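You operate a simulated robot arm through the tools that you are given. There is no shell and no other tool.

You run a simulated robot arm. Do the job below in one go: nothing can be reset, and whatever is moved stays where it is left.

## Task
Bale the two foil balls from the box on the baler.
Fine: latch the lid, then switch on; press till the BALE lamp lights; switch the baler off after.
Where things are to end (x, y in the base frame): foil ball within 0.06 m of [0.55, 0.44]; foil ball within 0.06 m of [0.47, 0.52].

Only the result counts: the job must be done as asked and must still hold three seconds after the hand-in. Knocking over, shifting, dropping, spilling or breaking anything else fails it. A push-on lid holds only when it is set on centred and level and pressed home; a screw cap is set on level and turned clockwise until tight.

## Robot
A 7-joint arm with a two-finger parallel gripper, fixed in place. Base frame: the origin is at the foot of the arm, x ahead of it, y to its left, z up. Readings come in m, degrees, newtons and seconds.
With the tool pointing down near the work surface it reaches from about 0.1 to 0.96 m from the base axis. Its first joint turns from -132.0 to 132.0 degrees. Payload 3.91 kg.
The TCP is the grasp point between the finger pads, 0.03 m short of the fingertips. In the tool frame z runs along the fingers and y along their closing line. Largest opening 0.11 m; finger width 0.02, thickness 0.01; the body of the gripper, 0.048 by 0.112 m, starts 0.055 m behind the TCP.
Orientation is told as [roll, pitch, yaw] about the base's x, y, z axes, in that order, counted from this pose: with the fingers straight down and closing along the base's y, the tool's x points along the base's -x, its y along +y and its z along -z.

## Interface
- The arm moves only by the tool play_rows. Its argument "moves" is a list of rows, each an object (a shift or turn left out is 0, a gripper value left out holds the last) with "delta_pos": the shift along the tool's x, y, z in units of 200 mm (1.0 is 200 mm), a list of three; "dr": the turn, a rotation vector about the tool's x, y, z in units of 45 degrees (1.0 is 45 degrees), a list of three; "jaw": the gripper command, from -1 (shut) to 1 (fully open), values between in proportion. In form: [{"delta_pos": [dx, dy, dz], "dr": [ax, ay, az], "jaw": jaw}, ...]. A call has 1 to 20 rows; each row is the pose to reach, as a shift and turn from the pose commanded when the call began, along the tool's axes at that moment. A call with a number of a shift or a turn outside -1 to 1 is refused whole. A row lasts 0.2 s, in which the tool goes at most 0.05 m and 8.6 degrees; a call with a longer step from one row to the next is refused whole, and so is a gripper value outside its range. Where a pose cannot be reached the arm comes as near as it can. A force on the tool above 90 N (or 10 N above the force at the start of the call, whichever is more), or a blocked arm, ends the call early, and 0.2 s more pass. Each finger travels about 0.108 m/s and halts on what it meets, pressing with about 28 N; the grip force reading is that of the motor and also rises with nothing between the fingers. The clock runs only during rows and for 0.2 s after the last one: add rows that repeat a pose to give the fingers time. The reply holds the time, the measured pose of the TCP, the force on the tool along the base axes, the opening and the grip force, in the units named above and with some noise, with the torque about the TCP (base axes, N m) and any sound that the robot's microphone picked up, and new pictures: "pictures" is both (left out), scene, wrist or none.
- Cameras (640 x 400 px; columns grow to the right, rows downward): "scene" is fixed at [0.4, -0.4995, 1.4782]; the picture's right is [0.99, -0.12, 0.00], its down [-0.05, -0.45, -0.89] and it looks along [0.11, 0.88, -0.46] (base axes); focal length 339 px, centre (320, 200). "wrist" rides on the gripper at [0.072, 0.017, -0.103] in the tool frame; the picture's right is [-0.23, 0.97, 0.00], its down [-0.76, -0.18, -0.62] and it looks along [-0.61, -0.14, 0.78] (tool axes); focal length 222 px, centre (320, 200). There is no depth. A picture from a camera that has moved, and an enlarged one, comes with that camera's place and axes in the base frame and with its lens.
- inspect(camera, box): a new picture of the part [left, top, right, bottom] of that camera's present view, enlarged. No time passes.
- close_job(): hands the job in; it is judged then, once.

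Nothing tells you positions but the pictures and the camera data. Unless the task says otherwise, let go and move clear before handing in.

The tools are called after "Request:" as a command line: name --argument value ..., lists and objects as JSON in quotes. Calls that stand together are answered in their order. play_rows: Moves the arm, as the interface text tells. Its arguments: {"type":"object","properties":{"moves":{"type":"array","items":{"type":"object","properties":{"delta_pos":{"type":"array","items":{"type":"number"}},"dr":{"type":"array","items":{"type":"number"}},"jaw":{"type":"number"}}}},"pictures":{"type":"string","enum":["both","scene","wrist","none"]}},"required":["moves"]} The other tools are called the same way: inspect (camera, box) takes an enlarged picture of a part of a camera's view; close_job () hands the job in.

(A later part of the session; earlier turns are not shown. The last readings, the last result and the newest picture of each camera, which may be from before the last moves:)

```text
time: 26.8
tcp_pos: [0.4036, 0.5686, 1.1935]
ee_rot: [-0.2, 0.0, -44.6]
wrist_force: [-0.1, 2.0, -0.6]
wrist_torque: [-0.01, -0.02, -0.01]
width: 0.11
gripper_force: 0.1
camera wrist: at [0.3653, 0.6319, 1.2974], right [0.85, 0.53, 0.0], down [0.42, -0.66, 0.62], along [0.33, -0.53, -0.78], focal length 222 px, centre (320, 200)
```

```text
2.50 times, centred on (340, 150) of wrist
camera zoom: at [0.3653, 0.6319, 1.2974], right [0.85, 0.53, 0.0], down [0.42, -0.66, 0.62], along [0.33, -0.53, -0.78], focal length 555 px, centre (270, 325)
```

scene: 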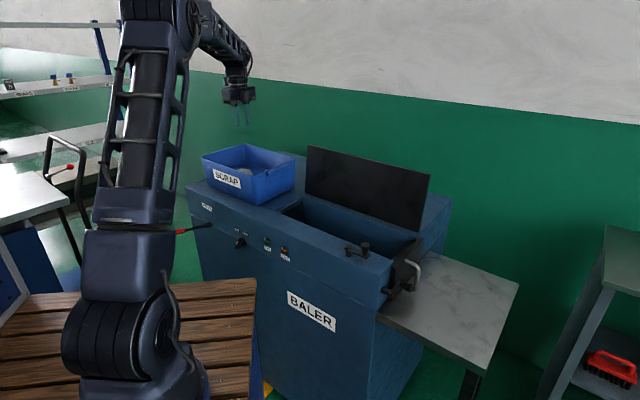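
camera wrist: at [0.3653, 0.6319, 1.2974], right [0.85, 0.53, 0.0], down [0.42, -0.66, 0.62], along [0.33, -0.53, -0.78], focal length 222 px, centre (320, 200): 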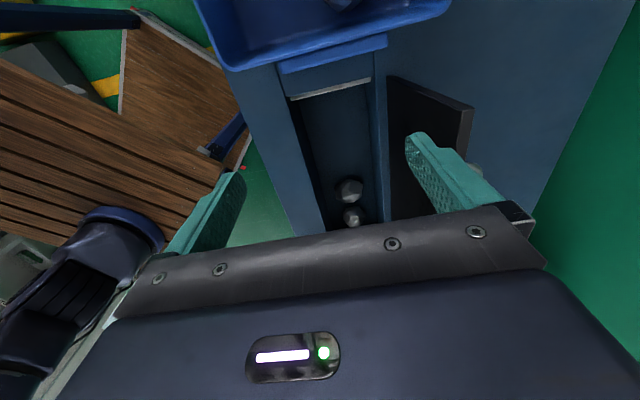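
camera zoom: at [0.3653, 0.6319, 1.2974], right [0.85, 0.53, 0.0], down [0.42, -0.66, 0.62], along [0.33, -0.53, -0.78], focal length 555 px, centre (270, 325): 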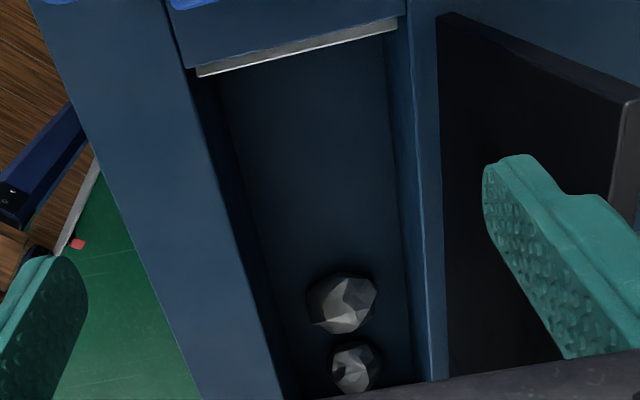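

These look like foil balls already loaded in the right half, and they must not be disturbed. I'll shift 0.1 m towards the door for a second view, so I can triangulate the floor and their positions.

Request:
play_rows --moves '[{"delta_pos": [-0.25, 0, 0], "jaw": 1}, {"delta_pos": [-0.5, 0, 0], "jaw": 1}, {"delta_pos": [-0.6, 0, 0], "jaw": 1}, {"delta_pos": [-0.6, 0, 0], "jaw": 1}]' --pictures "wrist"

Request:
inspect --camera "wrist" --box '[270, 0, 420, 230]'

```text
time: 27.8
tcp_pos: [0.4878, 0.4862, 1.1928]
ee_rot: [-0.1, -0.1, -44.6]
wrist_force: [0.1, -0.7, 0.2]
wrist_torque: [-0.01, 0.01, -0.01]
width: 0.1099
gripper_force: 0.0
camera wrist: at [0.4495, 0.5498, 1.2963], right [0.85, 0.53, 0.0], down [0.42, -0.66, 0.62], along [0.33, -0.53, -0.78], focal length 222 px, centre (320, 200)
```

wrist: 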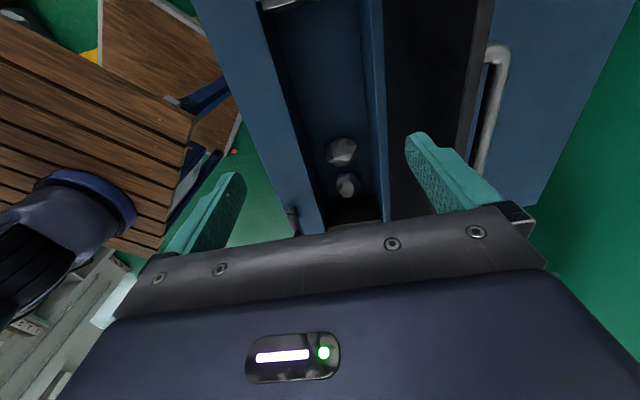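

```text
1.74 times, centred on (345, 115) of wrist
camera zoom: at [0.4495, 0.5498, 1.2963], right [0.85, 0.53, 0.0], down [0.42, -0.66, 0.62], along [0.33, -0.53, -0.78], focal length 386 px, centre (276, 348)
```

zoom: 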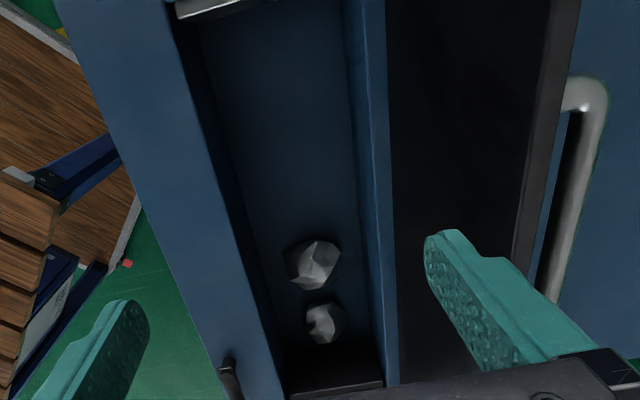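

The two existing balls sit at L≈0.17 and L≈0.28 along the chamber (L runs along it towards the door). The floor is near z≈0.785. I'll zoom in on the back edge near the lid to see how much width I have for the gripper.

Request:
inspect --camera "wrist" --box '[320, 0, 420, 130]'

Request:
inspect --camera "wrist" --box '[240, 0, 340, 130]'

```text
3.08 times, centred on (370, 65) of wrist
camera zoom: at [0.4495, 0.5498, 1.2963], right [0.85, 0.53, 0.0], down [0.42, -0.66, 0.62], along [0.33, -0.53, -0.78], focal length 684 px, centre (166, 615)
```

zoom: 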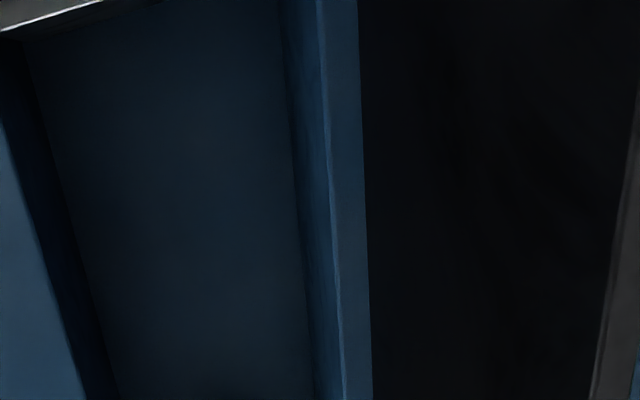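

```text
3.08 times, centred on (290, 65) of wrist
camera zoom: at [0.4495, 0.5498, 1.2963], right [0.85, 0.53, 0.0], down [0.42, -0.66, 0.62], along [0.33, -0.53, -0.78], focal length 684 px, centre (412, 615)
```

zoom: 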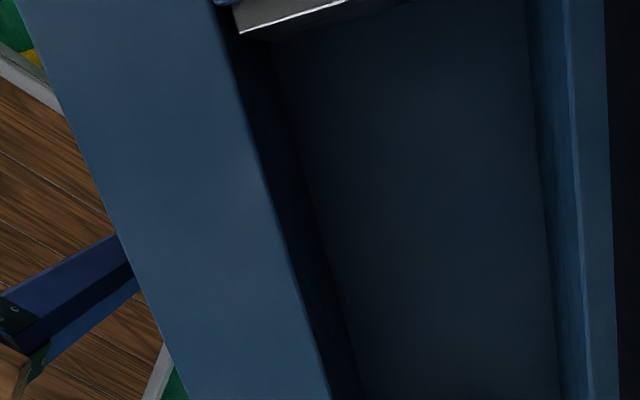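

The chamber is about 0.15 m wide (W 0.623–0.773, W running across it towards the back) with its floor at z≈0.775, so the gripper can reach in with its fingers closing across it. Next I'll hover over ball B in the box.

Request:
play_rows --moves '[{"delta_pos": [0.2, 0.05, 0.05], "jaw": 1}, {"delta_pos": [0.4, 0.1, 0.1], "jaw": 1}, {"delta_pos": [0.6, 0.15, 0.18], "jaw": 0.6}]' --pictures "none"

Request:
play_rows --moves '[{"delta_pos": [0.2, 0.05, 0.05], "jaw": 0.6}, {"delta_pos": [0.4, 0.1, 0.1], "jaw": 0.6}, {"delta_pos": [0.562, 0.13, 0.185], "jaw": 0.6}, {"delta_pos": [0.562, 0.13, 0.185], "jaw": 0.6}]' --pictures "both"

Request:
inspect --camera "wrist" --box '[220, 20, 420, 220]'

```text
time: 28.6
tcp_pos: [0.4277, 0.5903, 1.1555]
ee_rot: [-0.1, 0.0, -44.8]
wrist_force: [0.2, -1.1, 0.4]
wrist_torque: [0.02, 0.0, 0.01]
width: 0.088
gripper_force: 0.1
```

```text
time: 29.6
tcp_pos: [0.3625, 0.6882, 1.1233]
ee_rot: [-0.2, 0.0, -44.8]
wrist_force: [0.3, 0.4, 0.4]
wrist_torque: [0.0, 0.0, -0.01]
width: 0.088
gripper_force: 0.1
camera wrist: at [0.3248, 0.7514, 1.2276], right [0.85, 0.53, 0.0], down [0.42, -0.66, 0.62], along [0.33, -0.53, -0.78], focal length 222 px, centre (320, 200)
```

scene: 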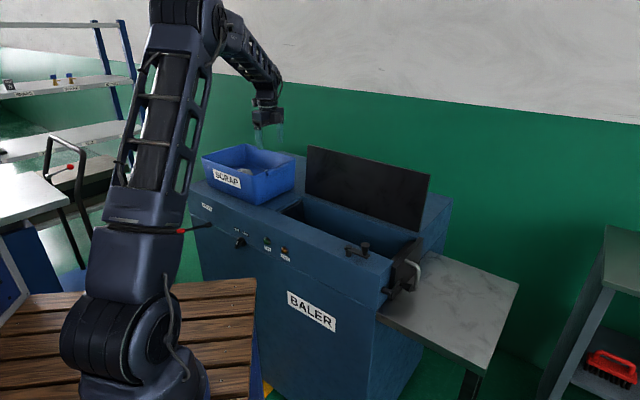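
wrist: 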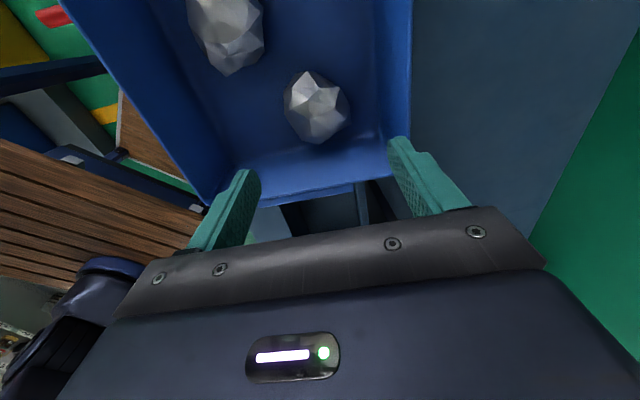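

```text
2.00 times, centred on (320, 120) of wrist
camera zoom: at [0.3248, 0.7514, 1.2276], right [0.85, 0.53, 0.0], down [0.42, -0.66, 0.62], along [0.33, -0.53, -0.78], focal length 444 px, centre (320, 360)
```

zoom: 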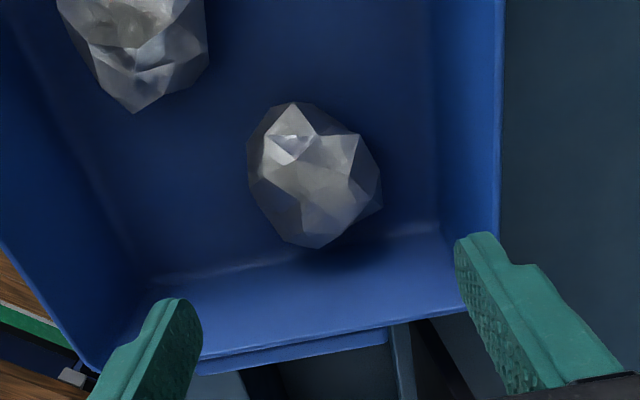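

Ball B is nearly centred under the tool, about 3 mm to the front. I'll descend with the jaw at 0.10 and grip it.

Request:
play_rows --moves '[{"delta_pos": [0, -0.005, 0.2], "jaw": 0.85}, {"delta_pos": [0, -0.015, 0.4], "jaw": 0.85}, {"delta_pos": [0, -0.015, 0.6], "jaw": 0.85}, {"delta_pos": [0, -0.015, 0.7], "jaw": 0.85}, {"delta_pos": [0, -0.015, 0.757], "jaw": 0.85}]' --pictures "wrist"

```text
time: 30.8
tcp_pos: [0.364, 0.6904, 0.9853]
ee_rot: [0.7, 0.5, -44.8]
wrist_force: [-1.7, -2.4, 21.1]
wrist_torque: [-1.1, 0.74, -0.1]
width: 0.103
gripper_force: 1.2
stopped in row 5: the force on the tool passed its limit at 109 N (the readings are from after the stop); the commanded pose is now the measured one
camera wrist: at [0.3242, 0.7526, 1.0902], right [0.85, 0.53, 0.01], down [0.41, -0.67, 0.61], along [0.33, -0.52, -0.79], focal length 222 px, centre (320, 200)
```

wrist: 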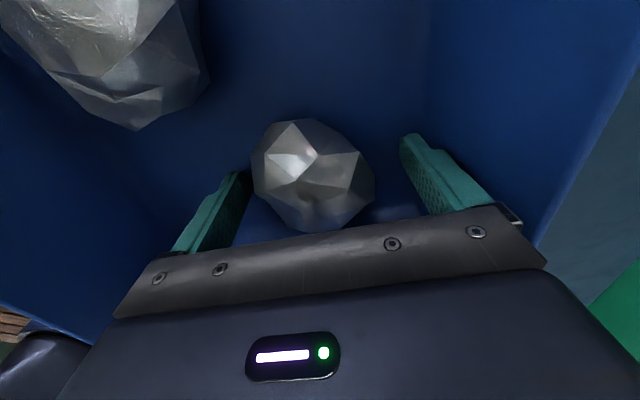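

A fingertip touched the box floor, so the floor is at about z=0.955 and the ball's centre is near 0.986. I'll rise about 1 cm, level and re-centre the tool, then grip.

Request:
play_rows --moves '[{"delta_pos": [0.01, -0.01, -0.03], "dr": [0.003, -0.019, 0.004], "jaw": 0.85}, {"delta_pos": [0.02, -0.02, -0.055], "dr": [0.003, -0.019, 0.004], "jaw": 0.85}, {"delta_pos": [0.02, -0.02, -0.055], "dr": [0.003, -0.019, 0.004], "jaw": 0.85}]' --pictures "wrist"

```text
time: 31.6
tcp_pos: [0.3575, 0.6901, 0.9936]
ee_rot: [0.4, -0.5, -44.9]
wrist_force: [0.4, -0.7, -0.5]
wrist_torque: [0.0, 0.02, 0.03]
width: 0.1018
gripper_force: 0.0
camera wrist: at [0.3176, 0.7543, 1.0976], right [0.85, 0.53, 0.01], down [0.41, -0.66, 0.63], along [0.34, -0.53, -0.78], focal length 222 px, centre (320, 200)
```

wrist: 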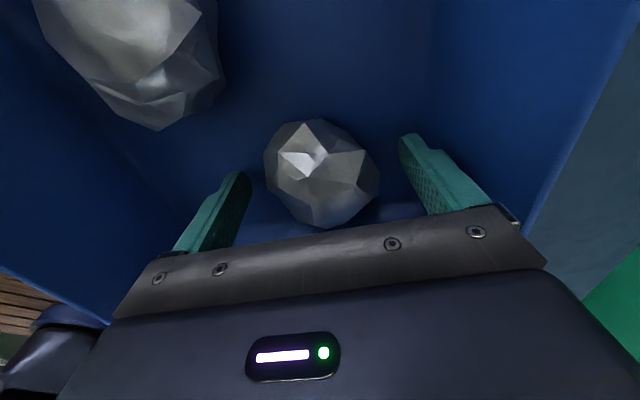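

The ball is centred. I'll close on it and lift.

Request:
play_rows --moves '[{"jaw": -1}, {"jaw": -1}, {"jaw": -1}, {"delta_pos": [0, 0, -0.1], "jaw": -1}, {"delta_pos": [0, 0, -0.3], "jaw": -1}, {"delta_pos": [0, 0, -0.5], "jaw": -1}, {"delta_pos": [0, 0, -0.7], "jaw": -1}, {"delta_pos": [0, 0, -0.9], "jaw": -1}]' --pictures "both"

```text
time: 33.4
tcp_pos: [0.3563, 0.6937, 1.1721]
ee_rot: [0.4, -0.5, -44.9]
wrist_force: [0.9, 0.6, -0.7]
wrist_torque: [-0.04, 0.0, 0.01]
width: 0.061
gripper_force: 27.5
camera wrist: at [0.3178, 0.7572, 1.276], right [0.85, 0.53, 0.01], down [0.41, -0.66, 0.63], along [0.34, -0.53, -0.78], focal length 222 px, centre (320, 200)
```

scene: 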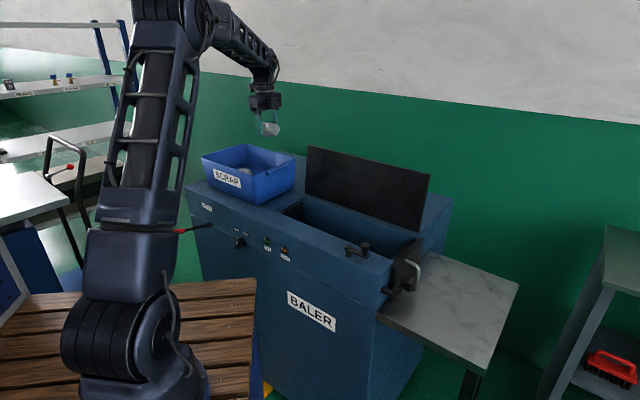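
wrist: 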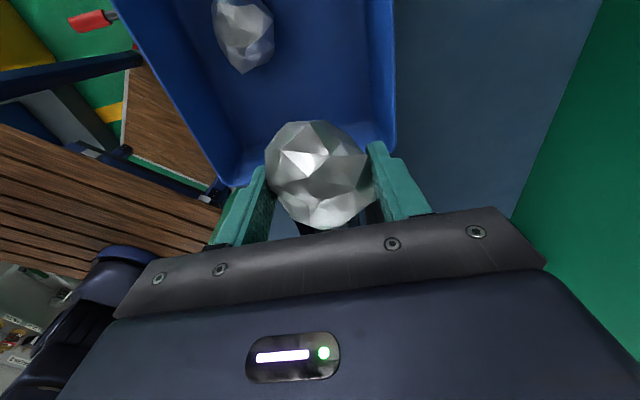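

I'm holding ball B. I'll carry it over the chamber towards its spot near (0.543, 0.444).

Request:
play_rows --moves '[{"delta_pos": [-0.154, -0.022, 0], "jaw": -1}, {"delta_pos": [-0.308, -0.044, 0], "dr": [0.014, 0.002, 0], "jaw": -1}, {"delta_pos": [-0.462, -0.066, 0], "dr": [0.014, 0.002, 0], "jaw": -1}, {"delta_pos": [-0.616, -0.088, 0], "dr": [0.014, 0.002, 0], "jaw": -1}, {"delta_pos": [-0.77, -0.11, 0], "dr": [0.014, 0.002, 0], "jaw": -1}]' --pictures "none"

Request:
play_rows --moves '[{"delta_pos": [-0.154, -0.022, 0], "jaw": -1}, {"delta_pos": [-0.308, -0.044, 0], "jaw": -1}, {"delta_pos": [-0.462, -0.066, 0], "jaw": -1}, {"delta_pos": [-0.616, -0.088, 0.05], "jaw": -1}, {"delta_pos": [-0.773, -0.11, 0.15], "jaw": -1}, {"delta_pos": [-0.773, -0.11, 0.3], "jaw": -1}]' --pictures "both"

```text
time: 34.6
tcp_pos: [0.4499, 0.5667, 1.179]
ee_rot: [-0.3, -0.4, -44.9]
wrist_force: [0.0, 0.3, -0.3]
wrist_torque: [-0.03, -0.05, -0.01]
width: 0.0609
gripper_force: 28.1
```

```text
time: 36.0
tcp_pos: [0.5467, 0.4414, 1.1178]
ee_rot: [-0.2, -0.4, -44.9]
wrist_force: [-1.3, 0.6, 0.5]
wrist_torque: [0.01, 0.03, 0.01]
width: 0.0605
gripper_force: 28.6
camera wrist: at [0.5069, 0.5062, 1.2205], right [0.85, 0.53, 0.0], down [0.41, -0.66, 0.63], along [0.33, -0.53, -0.78], focal length 222 px, centre (320, 200)
```

scene: 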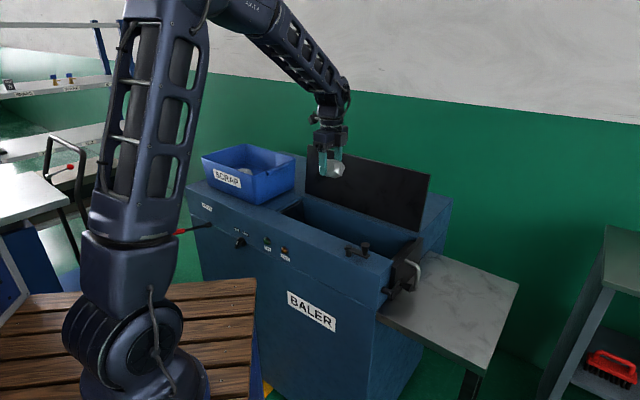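
wrist: 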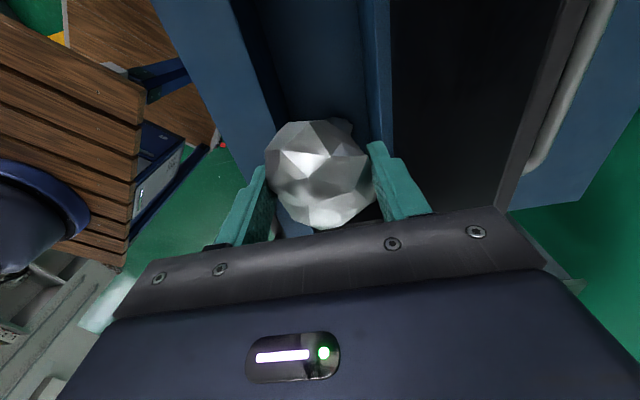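

The held ball is above the spot. I'll shift 1 cm away from the existing balls and lower it into the chamber in stages.

Request:
play_rows --moves '[{"delta_pos": [0.03, 0, 0.18], "jaw": -1}, {"delta_pos": [0.05, 0, 0.36], "jaw": -1}, {"delta_pos": [0.05, 0, 0.54], "jaw": -1}, {"delta_pos": [0.05, 0, 0.72], "jaw": -1}, {"delta_pos": [0.05, 0, 0.87], "jaw": -1}, {"delta_pos": [0.05, 0, 1.0], "jaw": -1}]' --pictures "both"

```text
time: 37.4
tcp_pos: [0.5379, 0.4468, 0.9173]
ee_rot: [-0.1, -0.4, -45.0]
wrist_force: [-0.5, -0.6, -0.2]
wrist_torque: [0.02, -0.02, -0.01]
width: 0.0608
gripper_force: 28.0
camera wrist: at [0.4994, 0.5099, 1.0201], right [0.85, 0.53, 0.0], down [0.41, -0.66, 0.63], along [0.33, -0.53, -0.78], focal length 222 px, centre (320, 200)
```

scene: 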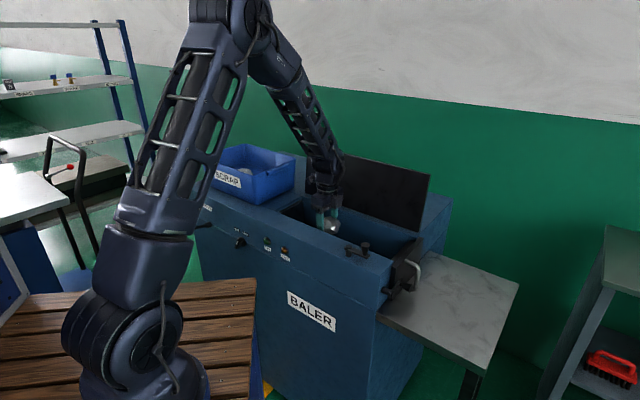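
wrist: 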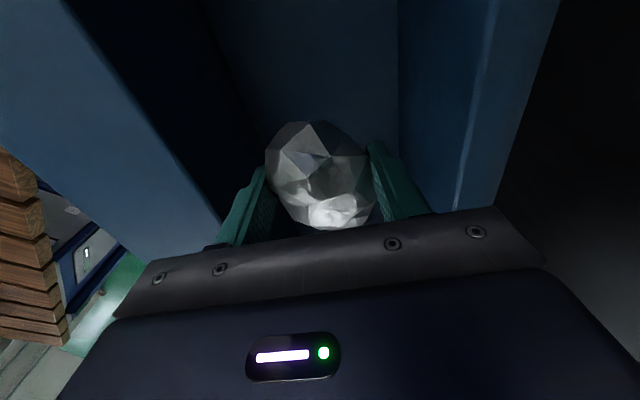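

The ball is inside the chamber. The chamber's midline is about 8 mm further back, so I'll shift there and lower further.

Request:
play_rows --moves '[{"delta_pos": [0, 0.04, 0], "jaw": -1}, {"delta_pos": [0, 0.04, 0.1], "jaw": -1}, {"delta_pos": [0, 0.04, 0.2], "jaw": -1}, {"delta_pos": [0, 0.04, 0.24], "jaw": -1}]' --pictures "wrist"

```text
time: 38.4
tcp_pos: [0.5438, 0.4511, 0.8696]
ee_rot: [-0.2, -0.2, -44.9]
wrist_force: [0.1, 0.3, -0.4]
wrist_torque: [0.02, -0.03, 0.02]
width: 0.0607
gripper_force: 28.4
camera wrist: at [0.5052, 0.5152, 0.9725], right [0.85, 0.53, 0.0], down [0.41, -0.66, 0.63], along [0.33, -0.53, -0.78], focal length 222 px, centre (320, 200)
```

wrist: 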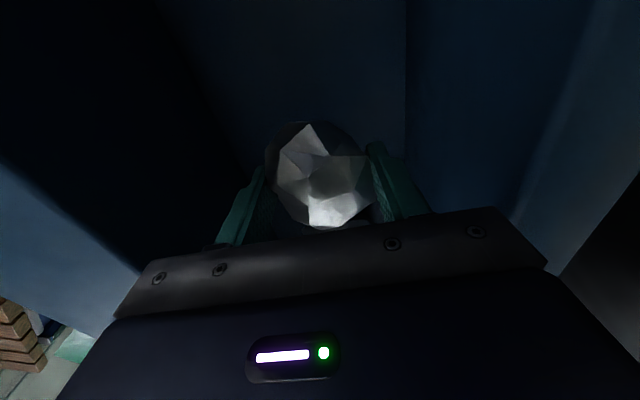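

No contact yet. I'll lower 15 mm more in small rows.

Request:
play_rows --moves '[{"delta_pos": [0, 0, 0.025], "jaw": -1}, {"delta_pos": [0, 0, 0.05], "jaw": -1}, {"delta_pos": [0, 0, 0.075], "jaw": -1}]' --pictures "none"

Request:
play_rows --moves '[{"delta_pos": [0, 0, 0.02], "jaw": -1}, {"delta_pos": [0, 0, 0.04], "jaw": -1}]' --pictures "wrist"

```text
time: 39.2
tcp_pos: [0.5432, 0.4513, 0.8546]
ee_rot: [-0.2, -0.2, -44.9]
wrist_force: [-0.3, 0.1, -1.6]
wrist_torque: [0.0, -0.03, -0.03]
width: 0.0604
gripper_force: 28.0
```

```text
time: 39.8
tcp_pos: [0.5446, 0.4509, 0.8455]
ee_rot: [-0.2, -0.4, -44.9]
wrist_force: [-0.4, 0.1, -1.1]
wrist_torque: [-0.01, 0.02, -0.02]
width: 0.0605
gripper_force: 28.4
camera wrist: at [0.5054, 0.5158, 0.9486], right [0.85, 0.53, 0.0], down [0.41, -0.66, 0.63], along [0.33, -0.53, -0.78], focal length 222 px, centre (320, 200)
```

wrist: 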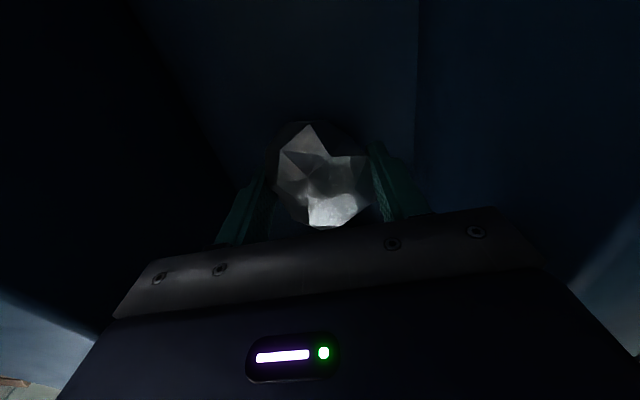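

Still no contact at z=0.8455. I'll continue down a little in small steps.

Request:
play_rows --moves '[{"delta_pos": [0, 0, 0.02], "jaw": -1}, {"delta_pos": [0, 0, 0.04], "jaw": -1}]' --pictures "none"

Request:
play_rows --moves '[{"delta_pos": [0, 0, 0.02], "jaw": -1}, {"delta_pos": [0, 0, 0.03], "jaw": -1}]' --pictures "wrist"

```text
time: 40.4
tcp_pos: [0.5424, 0.45, 0.8388]
ee_rot: [-0.1, -0.3, -44.8]
wrist_force: [-2.4, -2.6, 9.4]
wrist_torque: [-0.25, 0.14, -0.01]
width: 0.0595
gripper_force: 28.1
```

```text
time: 41.0
tcp_pos: [0.5417, 0.451, 0.8304]
ee_rot: [-0.3, -0.4, -44.9]
wrist_force: [0.7, 2.0, 10.3]
wrist_torque: [-0.17, -0.05, -0.02]
width: 0.0568
gripper_force: 28.1
camera wrist: at [0.5041, 0.5153, 0.9335], right [0.85, 0.53, 0.0], down [0.41, -0.66, 0.63], along [0.33, -0.54, -0.78], focal length 222 px, centre (320, 200)
```

wrist: 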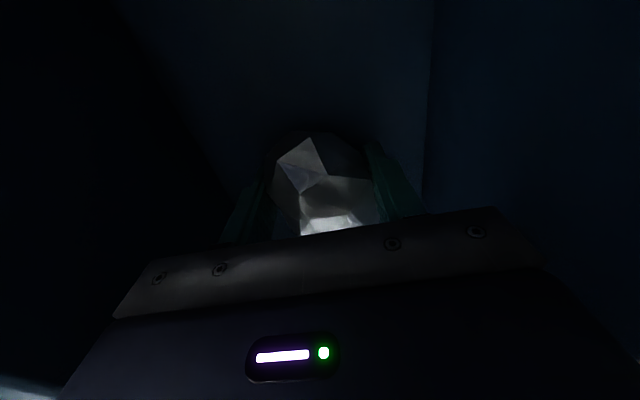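

The ball has touched the floor, with about 10 N of upward force. I'll open gently and rise straight out.

Request:
play_rows --moves '[{"jaw": 0.2}, {"jaw": 0.35}, {"jaw": 0.5}, {"jaw": 0.5}, {"delta_pos": [0, 0, -0.1], "jaw": 0.5}, {"delta_pos": [0, 0, -0.3], "jaw": 0.5}, {"delta_pos": [0, 0, -0.5], "jaw": 0.5}, {"delta_pos": [0, 0, -0.7], "jaw": 0.5}, {"delta_pos": [0, 0, -0.9], "jaw": 0.5}, {"delta_pos": [0, 0, -1.0], "jaw": 0.5}]' --pictures "both"

```text
time: 43.2
tcp_pos: [0.5446, 0.4512, 1.0322]
ee_rot: [-0.2, -0.4, -45.1]
wrist_force: [-0.3, 0.1, -0.2]
wrist_torque: [0.0, -0.01, 0.04]
width: 0.0825
gripper_force: 0.1
camera wrist: at [0.5059, 0.5159, 1.1357], right [0.85, 0.53, 0.0], down [0.41, -0.66, 0.63], along [0.33, -0.53, -0.78], focal length 222 px, centre (320, 200)
```

scene: 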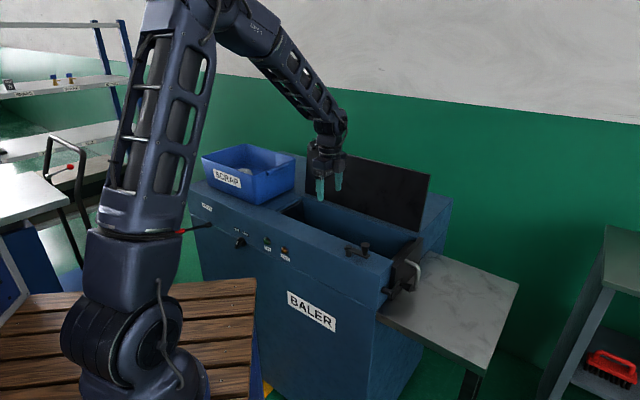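
wrist: 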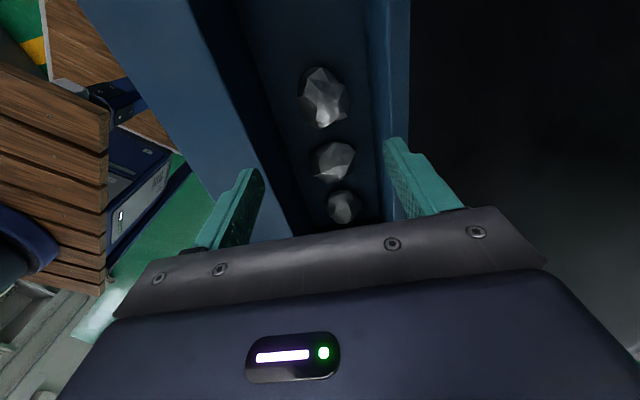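

Ball B rests at about (0.549, 0.454), within tolerance, and the two existing balls are undisturbed. Now I'll fetch ball A near (0.256, 0.706).

Request:
play_rows --moves '[{"delta_pos": [0, 0, -0.2], "jaw": 0.6}, {"delta_pos": [0.05, 0, -0.4], "jaw": 0.7}, {"delta_pos": [0.25, -0.02, -0.5], "jaw": 0.8}, {"delta_pos": [0.49, -0.03, -0.5], "jaw": 0.85}, {"delta_pos": [0.72, -0.05, -0.5], "jaw": 0.85}, {"delta_pos": [0.95, -0.06, -0.5], "jaw": 0.85}]' --pictures "none"

Request:
play_rows --moves '[{"delta_pos": [0.22, -0.015, 0], "jaw": 0.85}, {"delta_pos": [0.45, -0.03, 0], "jaw": 0.85}, {"delta_pos": [0.68, -0.045, 0], "jaw": 0.85}, {"delta_pos": [0.9, -0.06, 0], "jaw": 0.85}, {"delta_pos": [0.97, -0.06, 0], "jaw": 0.85}, {"delta_pos": [0.97, -0.06, 0], "jaw": 0.85}]' --pictures "both"

Request:
inspect --camera "wrist" --box '[220, 20, 420, 220]'

```text
time: 44.6
tcp_pos: [0.4012, 0.5775, 1.1329]
ee_rot: [-0.1, -0.4, -45.1]
wrist_force: [0.0, 0.5, 0.2]
wrist_torque: [0.0, 0.02, 0.0]
width: 0.1019
gripper_force: 0.0
```

```text
time: 46.0
tcp_pos: [0.2527, 0.7066, 1.1306]
ee_rot: [-0.2, -0.4, -45.0]
wrist_force: [0.1, 0.6, -0.3]
wrist_torque: [0.02, 0.01, 0.02]
width: 0.1022
gripper_force: 0.1
camera wrist: at [0.2142, 0.7716, 1.2347], right [0.85, 0.53, 0.0], down [0.41, -0.66, 0.63], along [0.33, -0.53, -0.78], focal length 222 px, centre (320, 200)
```

scene: 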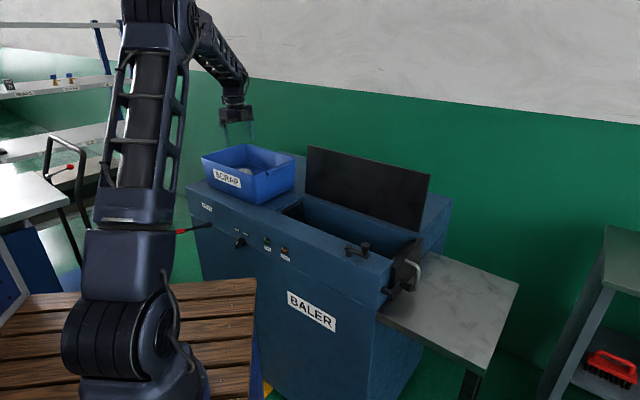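
wrist: 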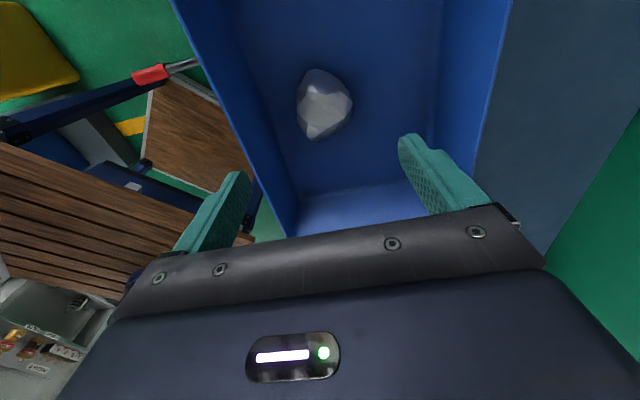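

```text
2.00 times, centred on (320, 120) of wrist
camera zoom: at [0.2142, 0.7716, 1.2347], right [0.85, 0.53, 0.0], down [0.41, -0.66, 0.63], along [0.33, -0.53, -0.78], focal length 444 px, centre (320, 360)
```

zoom: 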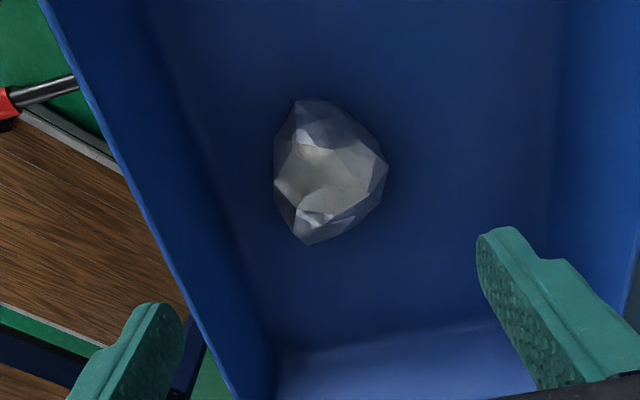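

Ball A is about 6 mm to the back and 5 mm to the left of the tool axis. I'll correct that, descend to z≈0.998 and check.

Request:
play_rows --moves '[{"delta_pos": [0.027, 0.03, 0.1], "jaw": 0.68}, {"delta_pos": [0.027, 0.03, 0.3], "jaw": 0.68}, {"delta_pos": [0.027, 0.03, 0.5], "jaw": 0.68}, {"delta_pos": [0.027, 0.03, 0.6], "jaw": 0.68}, {"delta_pos": [0.027, 0.03, 0.66], "jaw": 0.68}, {"delta_pos": [0.027, 0.03, 0.66], "jaw": 0.68}]' --pictures "wrist"

```text
time: 47.4
tcp_pos: [0.2541, 0.714, 0.9988]
ee_rot: [-0.1, -0.3, -44.9]
wrist_force: [0.5, 0.2, -0.5]
wrist_torque: [0.01, 0.0, 0.01]
width: 0.0925
gripper_force: 0.1
camera wrist: at [0.2155, 0.7795, 1.1021], right [0.85, 0.53, 0.0], down [0.41, -0.66, 0.63], along [0.33, -0.53, -0.78], focal length 222 px, centre (320, 200)
```

wrist: 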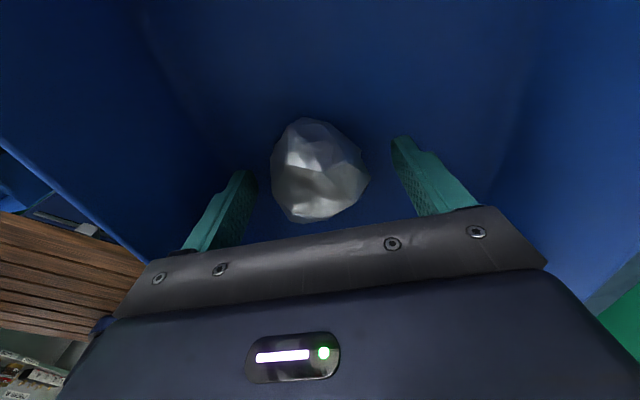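

Ball A is centred between the fingers. I'll close and lift.

Request:
play_rows --moves '[{"jaw": -1}, {"jaw": -1}, {"jaw": -1}, {"delta_pos": [0, 0, -0.1], "jaw": -1}, {"delta_pos": [0, 0, -0.3], "jaw": -1}, {"delta_pos": [0, 0, -0.5], "jaw": -1}, {"delta_pos": [0, 0, -0.7], "jaw": -1}, {"delta_pos": [0, 0, -0.87], "jaw": -1}]' --pictures "both"

```text
time: 49.2
tcp_pos: [0.257, 0.7175, 1.172]
ee_rot: [-0.2, -0.5, -44.9]
wrist_force: [0.2, -0.5, -0.7]
wrist_torque: [0.01, -0.05, 0.04]
width: 0.0611
gripper_force: 27.7
camera wrist: at [0.2185, 0.782, 1.2757], right [0.85, 0.53, 0.0], down [0.41, -0.66, 0.63], along [0.33, -0.54, -0.78], focal length 222 px, centre (320, 200)
```

scene: 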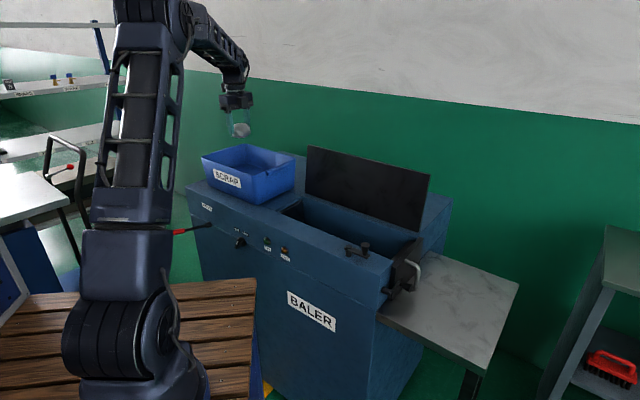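
wrist: 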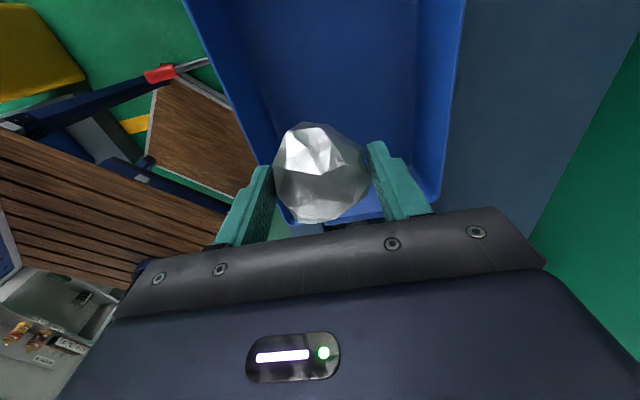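

I'm holding ball A. I'll carry it to the left part of the chamber, near (0.484, 0.512).

Request:
play_rows --moves '[{"delta_pos": [-0.153, 0.007, 0], "jaw": -1}, {"delta_pos": [-0.306, 0.015, 0], "jaw": -1}, {"delta_pos": [-0.459, 0.022, 0], "jaw": -1}, {"delta_pos": [-0.612, 0.03, 0], "jaw": -1}, {"delta_pos": [-0.764, 0.037, 0], "jaw": -1}]' --pictures "none"

Request:
play_rows --moves '[{"delta_pos": [-0.153, 0.007, 0], "jaw": -1}, {"delta_pos": [-0.306, 0.015, 0], "jaw": -1}, {"delta_pos": [-0.459, 0.022, 0], "jaw": -1}, {"delta_pos": [-0.612, 0.03, 0.05], "jaw": -1}, {"delta_pos": [-0.764, 0.037, 0.15], "jaw": -1}, {"delta_pos": [-0.764, 0.037, 0.3], "jaw": -1}]' --pictures "both"

```text
time: 50.4
tcp_pos: [0.3672, 0.6134, 1.1739]
ee_rot: [-0.2, -0.3, -44.9]
wrist_force: [-0.2, -0.4, -0.9]
wrist_torque: [0.02, -0.06, -0.01]
width: 0.061
gripper_force: 27.6
```

```text
time: 51.8
tcp_pos: [0.479, 0.512, 1.114]
ee_rot: [0.0, -0.4, -44.9]
wrist_force: [-0.2, -0.5, -1.3]
wrist_torque: [0.05, -0.03, 0.01]
width: 0.0608
gripper_force: 28.1
camera wrist: at [0.4409, 0.5758, 1.2166], right [0.85, 0.53, 0.0], down [0.41, -0.66, 0.63], along [0.33, -0.53, -0.78], focal length 222 px, centre (320, 200)
```

scene: 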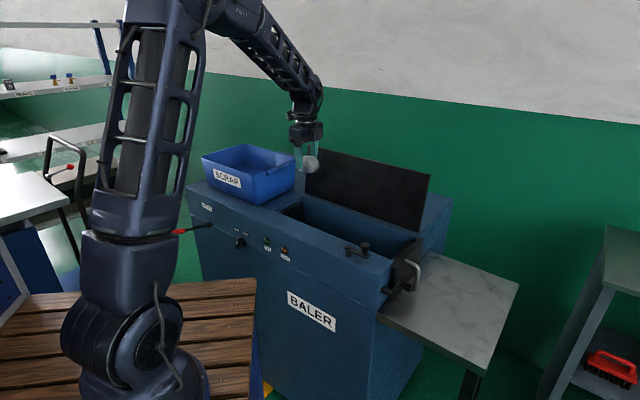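
wrist: 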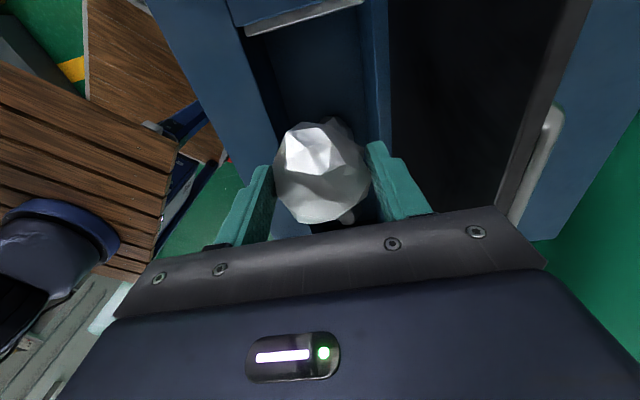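

The ball is over the spot. I'll shift 4 mm to the back and lower it in.

Request:
play_rows --moves '[{"delta_pos": [0, 0.02, 0.18], "jaw": -1}, {"delta_pos": [0, 0.02, 0.36], "jaw": -1}, {"delta_pos": [0, 0.02, 0.54], "jaw": -1}, {"delta_pos": [0, 0.02, 0.72], "jaw": -1}, {"delta_pos": [0, 0.02, 0.87], "jaw": -1}, {"delta_pos": [0, 0.02, 1.0], "jaw": -1}]' --pictures "both"

```text
time: 53.2
tcp_pos: [0.4861, 0.5125, 0.9138]
ee_rot: [0.0, -0.5, -44.9]
wrist_force: [-0.2, -0.3, -0.3]
wrist_torque: [0.0, 0.02, -0.01]
width: 0.0609
gripper_force: 28.3
camera wrist: at [0.4475, 0.5771, 1.0164], right [0.85, 0.53, 0.0], down [0.41, -0.66, 0.63], along [0.33, -0.53, -0.78], focal length 222 px, centre (320, 200)
```

scene: 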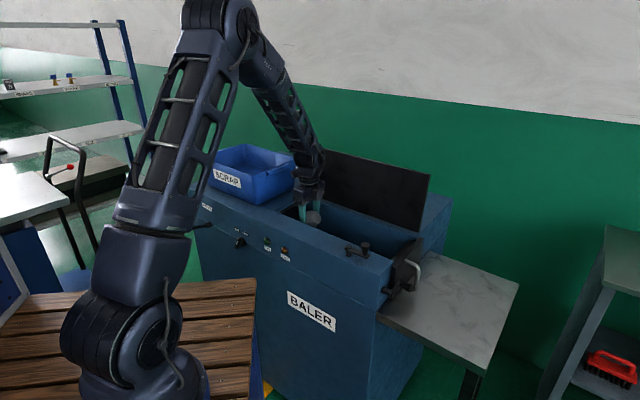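
wrist: 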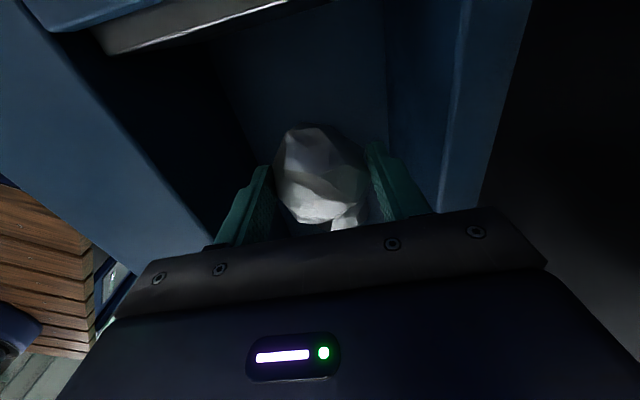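

It's centred in the chamber. I'll keep lowering to just above the floor.

Request:
play_rows --moves '[{"delta_pos": [0, 0, 0.12], "jaw": -1}, {"delta_pos": [0, 0, 0.24], "jaw": -1}, {"delta_pos": [0, 0, 0.32], "jaw": -1}]' --pictures "none"

Request:
play_rows --moves '[{"delta_pos": [0, 0, 0.02], "jaw": -1}, {"delta_pos": [0, 0, 0.04], "jaw": -1}]' --pictures "none"

```text
time: 54.0
tcp_pos: [0.4833, 0.5128, 0.8475]
ee_rot: [0.0, -0.3, -44.9]
wrist_force: [-0.5, 0.1, -0.8]
wrist_torque: [0.01, -0.03, 0.04]
width: 0.0609
gripper_force: 28.0
```

```text
time: 54.6
tcp_pos: [0.4832, 0.5133, 0.8412]
ee_rot: [0.0, -0.3, -45.1]
wrist_force: [1.4, 8.6, 24.1]
wrist_torque: [-0.08, 0.11, -0.01]
width: 0.0606
gripper_force: 27.9
```

The ball is on the floor. I'll release it and rise out.

Request:
play_rows --moves '[{"jaw": 0.2}, {"jaw": 0.35}, {"jaw": 0.5}, {"jaw": 0.5}, {"delta_pos": [0, 0, -0.1], "jaw": 0.5}, {"delta_pos": [0, 0, -0.3], "jaw": 0.5}, {"delta_pos": [0, 0, -0.5], "jaw": 0.5}, {"delta_pos": [0, 0, -0.7], "jaw": 0.5}, {"delta_pos": [0, 0, -0.9], "jaw": 0.5}, {"delta_pos": [0, 0, -1.0], "jaw": 0.5}]' --pictures "none"

Request:
play_rows --moves '[{"delta_pos": [0, 0, -0.2]}, {"delta_pos": [0.1, 0, -0.4]}, {"delta_pos": [0.2, 0, -0.6]}, {"delta_pos": [0.3, 0, -0.75]}]' --pictures "both"

```text
time: 56.8
tcp_pos: [0.4801, 0.5118, 1.0404]
ee_rot: [-0.2, -0.4, -44.8]
wrist_force: [-0.5, 0.4, -0.2]
wrist_torque: [-0.03, -0.02, 0.04]
width: 0.0824
gripper_force: 0.1
```

```text
time: 57.8
tcp_pos: [0.439, 0.5538, 1.1892]
ee_rot: [-0.2, -0.3, -44.8]
wrist_force: [0.8, -0.3, 0.3]
wrist_torque: [-0.03, 0.04, 0.01]
width: 0.0826
gripper_force: 0.2
camera wrist: at [0.4007, 0.618, 1.2927], right [0.85, 0.53, 0.0], down [0.41, -0.66, 0.63], along [0.33, -0.53, -0.78], focal length 222 px, centre (320, 200)
```

scene: 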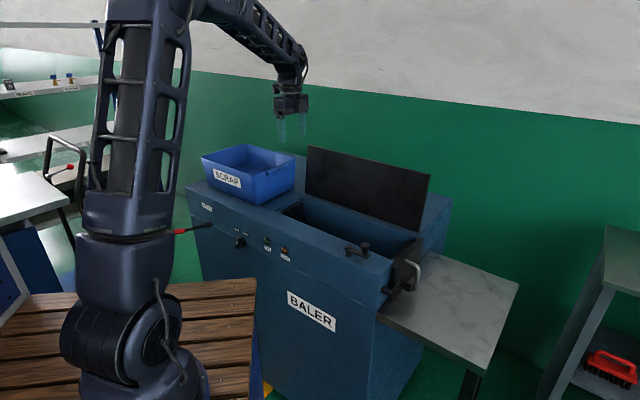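
wrist: 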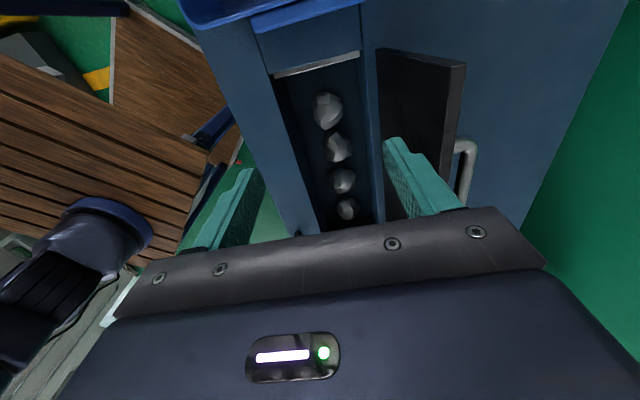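

All four balls are in the chamber, with mine at about (0.486, 0.508) and (0.554, 0.456), both within tolerance. Next I'll close the lid, starting by returning to the handle behind the open lid.

Request:
play_rows --moves '[{"delta_pos": [-0.13, 0.175, -0.02], "jaw": 0.2}, {"delta_pos": [-0.26, 0.35, -0.05], "jaw": -0.2}, {"delta_pos": [-0.39, 0.525, -0.05], "jaw": -0.4}, {"delta_pos": [-0.525, 0.7, -0.05], "jaw": -0.4}, {"delta_pos": [-0.657, 0.877, -0.05], "jaw": -0.4}, {"delta_pos": [-0.657, 0.877, -0.05], "jaw": -0.4}]' --pictures "both"

```text
time: 59.2
tcp_pos: [0.6628, 0.5891, 1.2025]
ee_rot: [-0.1, -0.4, -44.8]
wrist_force: [0.4, 0.8, -1.2]
wrist_torque: [0.01, -0.02, 0.03]
width: 0.0331
gripper_force: 0.2
camera wrist: at [0.6242, 0.6532, 1.3058], right [0.85, 0.53, 0.0], down [0.41, -0.66, 0.63], along [0.33, -0.53, -0.78], focal length 222 px, centre (320, 200)
```

scene: 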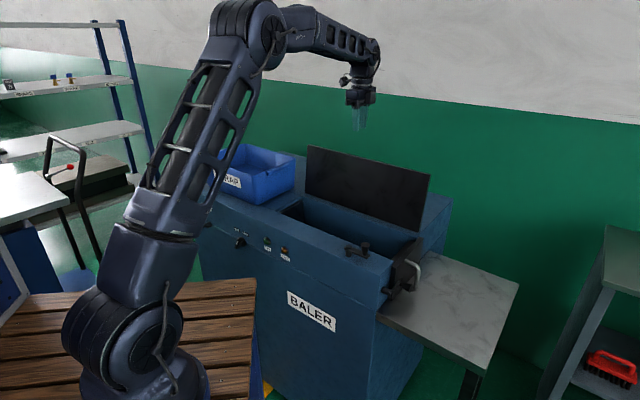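
wrist: 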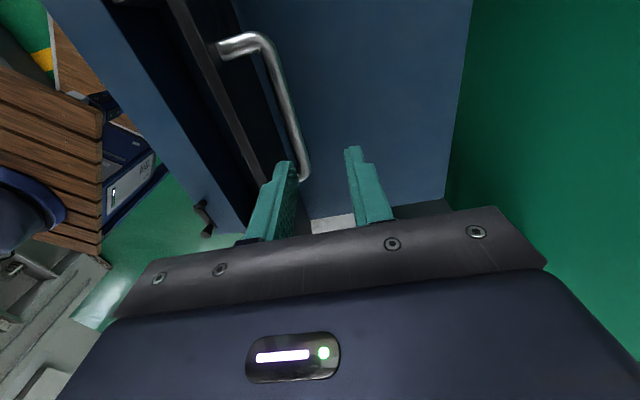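

I'm above the handle. I'll retrace the earlier exit path down, stopping short to check.

Request:
play_rows --moves '[{"delta_pos": [0, -0.043, 0.0425], "jaw": -0.4}, {"delta_pos": [0, -0.063, 0.2425], "jaw": -0.4}, {"delta_pos": [0, -0.103, 0.3925], "jaw": -0.4}, {"delta_pos": [0, -0.143, 0.5425], "jaw": -0.4}, {"delta_pos": [0, -0.173, 0.6425], "jaw": -0.4}]' --pictures "both"

```text
time: 60.4
tcp_pos: [0.6336, 0.5652, 1.0727]
ee_rot: [-0.2, -0.2, -44.9]
wrist_force: [1.2, 1.6, 0.6]
wrist_torque: [-0.04, 0.06, -0.01]
width: 0.0322
gripper_force: 0.0
camera wrist: at [0.5949, 0.6284, 1.1767], right [0.85, 0.53, 0.0], down [0.41, -0.66, 0.63], along [0.33, -0.53, -0.78], focal length 222 px, centre (320, 200)
```

scene: 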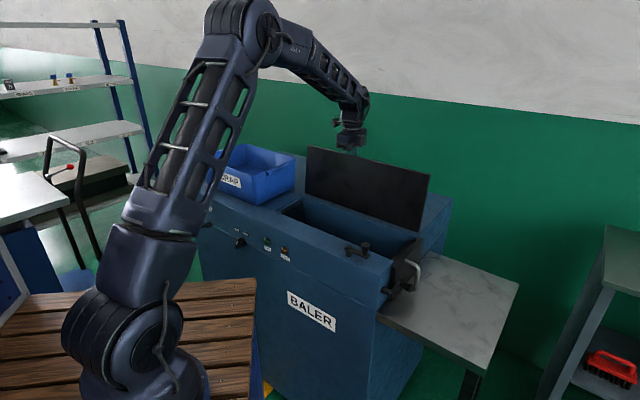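
wrist: 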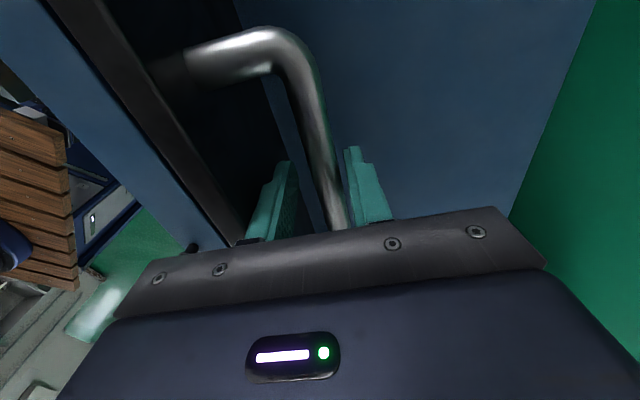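

The bar is between the fingers. I'll drop the last bit and grip, then start the closing arc using a refit hinge (W 0.776, z 0.936, radius 0.137).

Request:
play_rows --moves '[{"delta_pos": [0, -0.015, 0.05], "jaw": -0.4}, {"delta_pos": [0, -0.03, 0.098], "jaw": -0.4}, {"delta_pos": [0, -0.03, 0.098], "jaw": -1}, {"delta_pos": [0, -0.03, 0.098], "jaw": -1}, {"delta_pos": [0, -0.03, 0.098], "jaw": -1}]' --pictures "wrist"

```text
time: 61.6
tcp_pos: [0.6292, 0.5591, 1.0569]
ee_rot: [0.0, -0.3, -45.0]
wrist_force: [9.2, 10.5, 38.7]
wrist_torque: [-0.04, 0.42, -1.07]
width: 0.016
gripper_force: 45.4
camera wrist: at [0.5908, 0.6226, 1.1587], right [0.85, 0.53, 0.0], down [0.41, -0.66, 0.63], along [0.33, -0.53, -0.78], focal length 222 px, centre (320, 200)
```

wrist: 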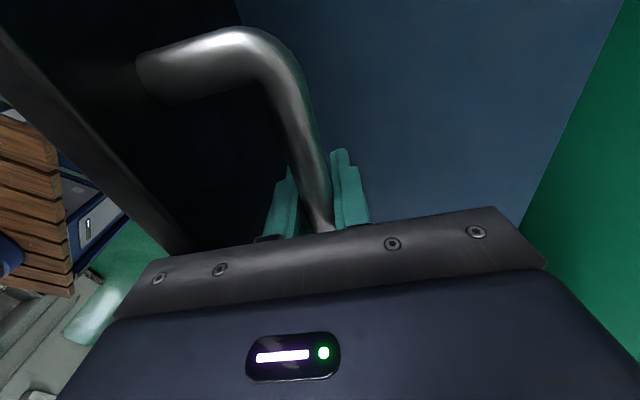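

The bar is gripped. I'll swing the lid up through vertical.

Request:
play_rows --moves '[{"delta_pos": [0, -0.0535, -0.029], "jaw": -1}, {"delta_pos": [0, -0.1085, -0.0515], "jaw": -1}, {"delta_pos": [0, -0.1655, -0.0695], "jaw": -1}, {"delta_pos": [0, -0.224, -0.0825], "jaw": -1}, {"delta_pos": [0, -0.2835, -0.0905], "jaw": -1}, {"delta_pos": [0, -0.343, -0.093], "jaw": -1}]' --pictures "scene"

```text
time: 63.0
tcp_pos: [0.5804, 0.5088, 1.0717]
ee_rot: [-0.3, -0.3, -44.8]
wrist_force: [-3.3, 2.9, -31.5]
wrist_torque: [0.02, 0.07, -0.81]
width: 0.0156
gripper_force: 45.1
```

scene: 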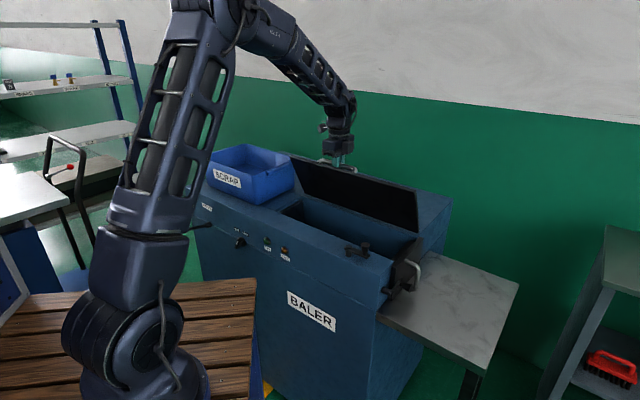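

That worked, with a slight downward pull. I'll lower the arc centre by 1.5 mm and carry on closing another 30°.

Request:
play_rows --moves '[{"delta_pos": [0, -0.0595, 0.01], "jaw": -1}, {"delta_pos": [0, -0.119, 0.018], "jaw": -1}, {"delta_pos": [0, -0.1775, 0.031], "jaw": -1}, {"delta_pos": [0, -0.2345, 0.049], "jaw": -1}, {"delta_pos": [0, -0.2895, 0.0715], "jaw": -1}, {"delta_pos": [0, -0.3425, 0.0995], "jaw": -1}]' --pictures "none"

```text
time: 64.4
tcp_pos: [0.5327, 0.4598, 1.0515]
ee_rot: [-0.3, -0.3, -45.0]
wrist_force: [1.8, 21.7, -29.4]
wrist_torque: [0.09, 0.17, -0.43]
width: 0.0157
gripper_force: 45.3
```

I'll reduce the radius slightly and continue another 30°.

Request:
play_rows --moves '[{"delta_pos": [0, -0.046, 0.038], "jaw": -1}, {"delta_pos": [0, -0.093, 0.074], "jaw": -1}, {"delta_pos": [0, -0.1365, 0.114], "jaw": -1}, {"delta_pos": [0, -0.1765, 0.1575], "jaw": -1}, {"delta_pos": [0, -0.2125, 0.2045], "jaw": -1}, {"delta_pos": [0, -0.244, 0.254], "jaw": -1}]' --pictures "scene"

```text
time: 65.8
tcp_pos: [0.4994, 0.4254, 0.9997]
ee_rot: [-0.3, -0.4, -45.1]
wrist_force: [8.8, 2.9, -10.8]
wrist_torque: [0.03, -0.13, -0.16]
width: 0.0155
gripper_force: 44.8
```

scene: 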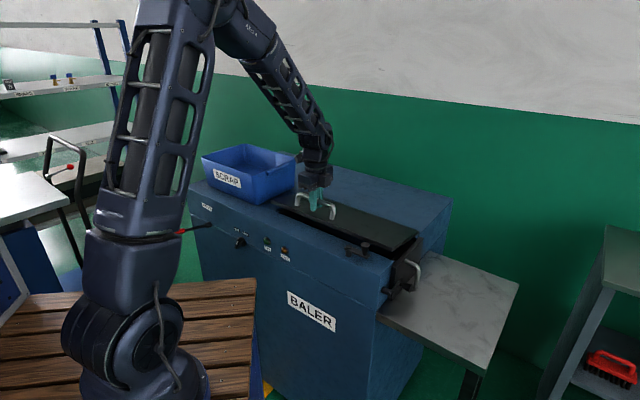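

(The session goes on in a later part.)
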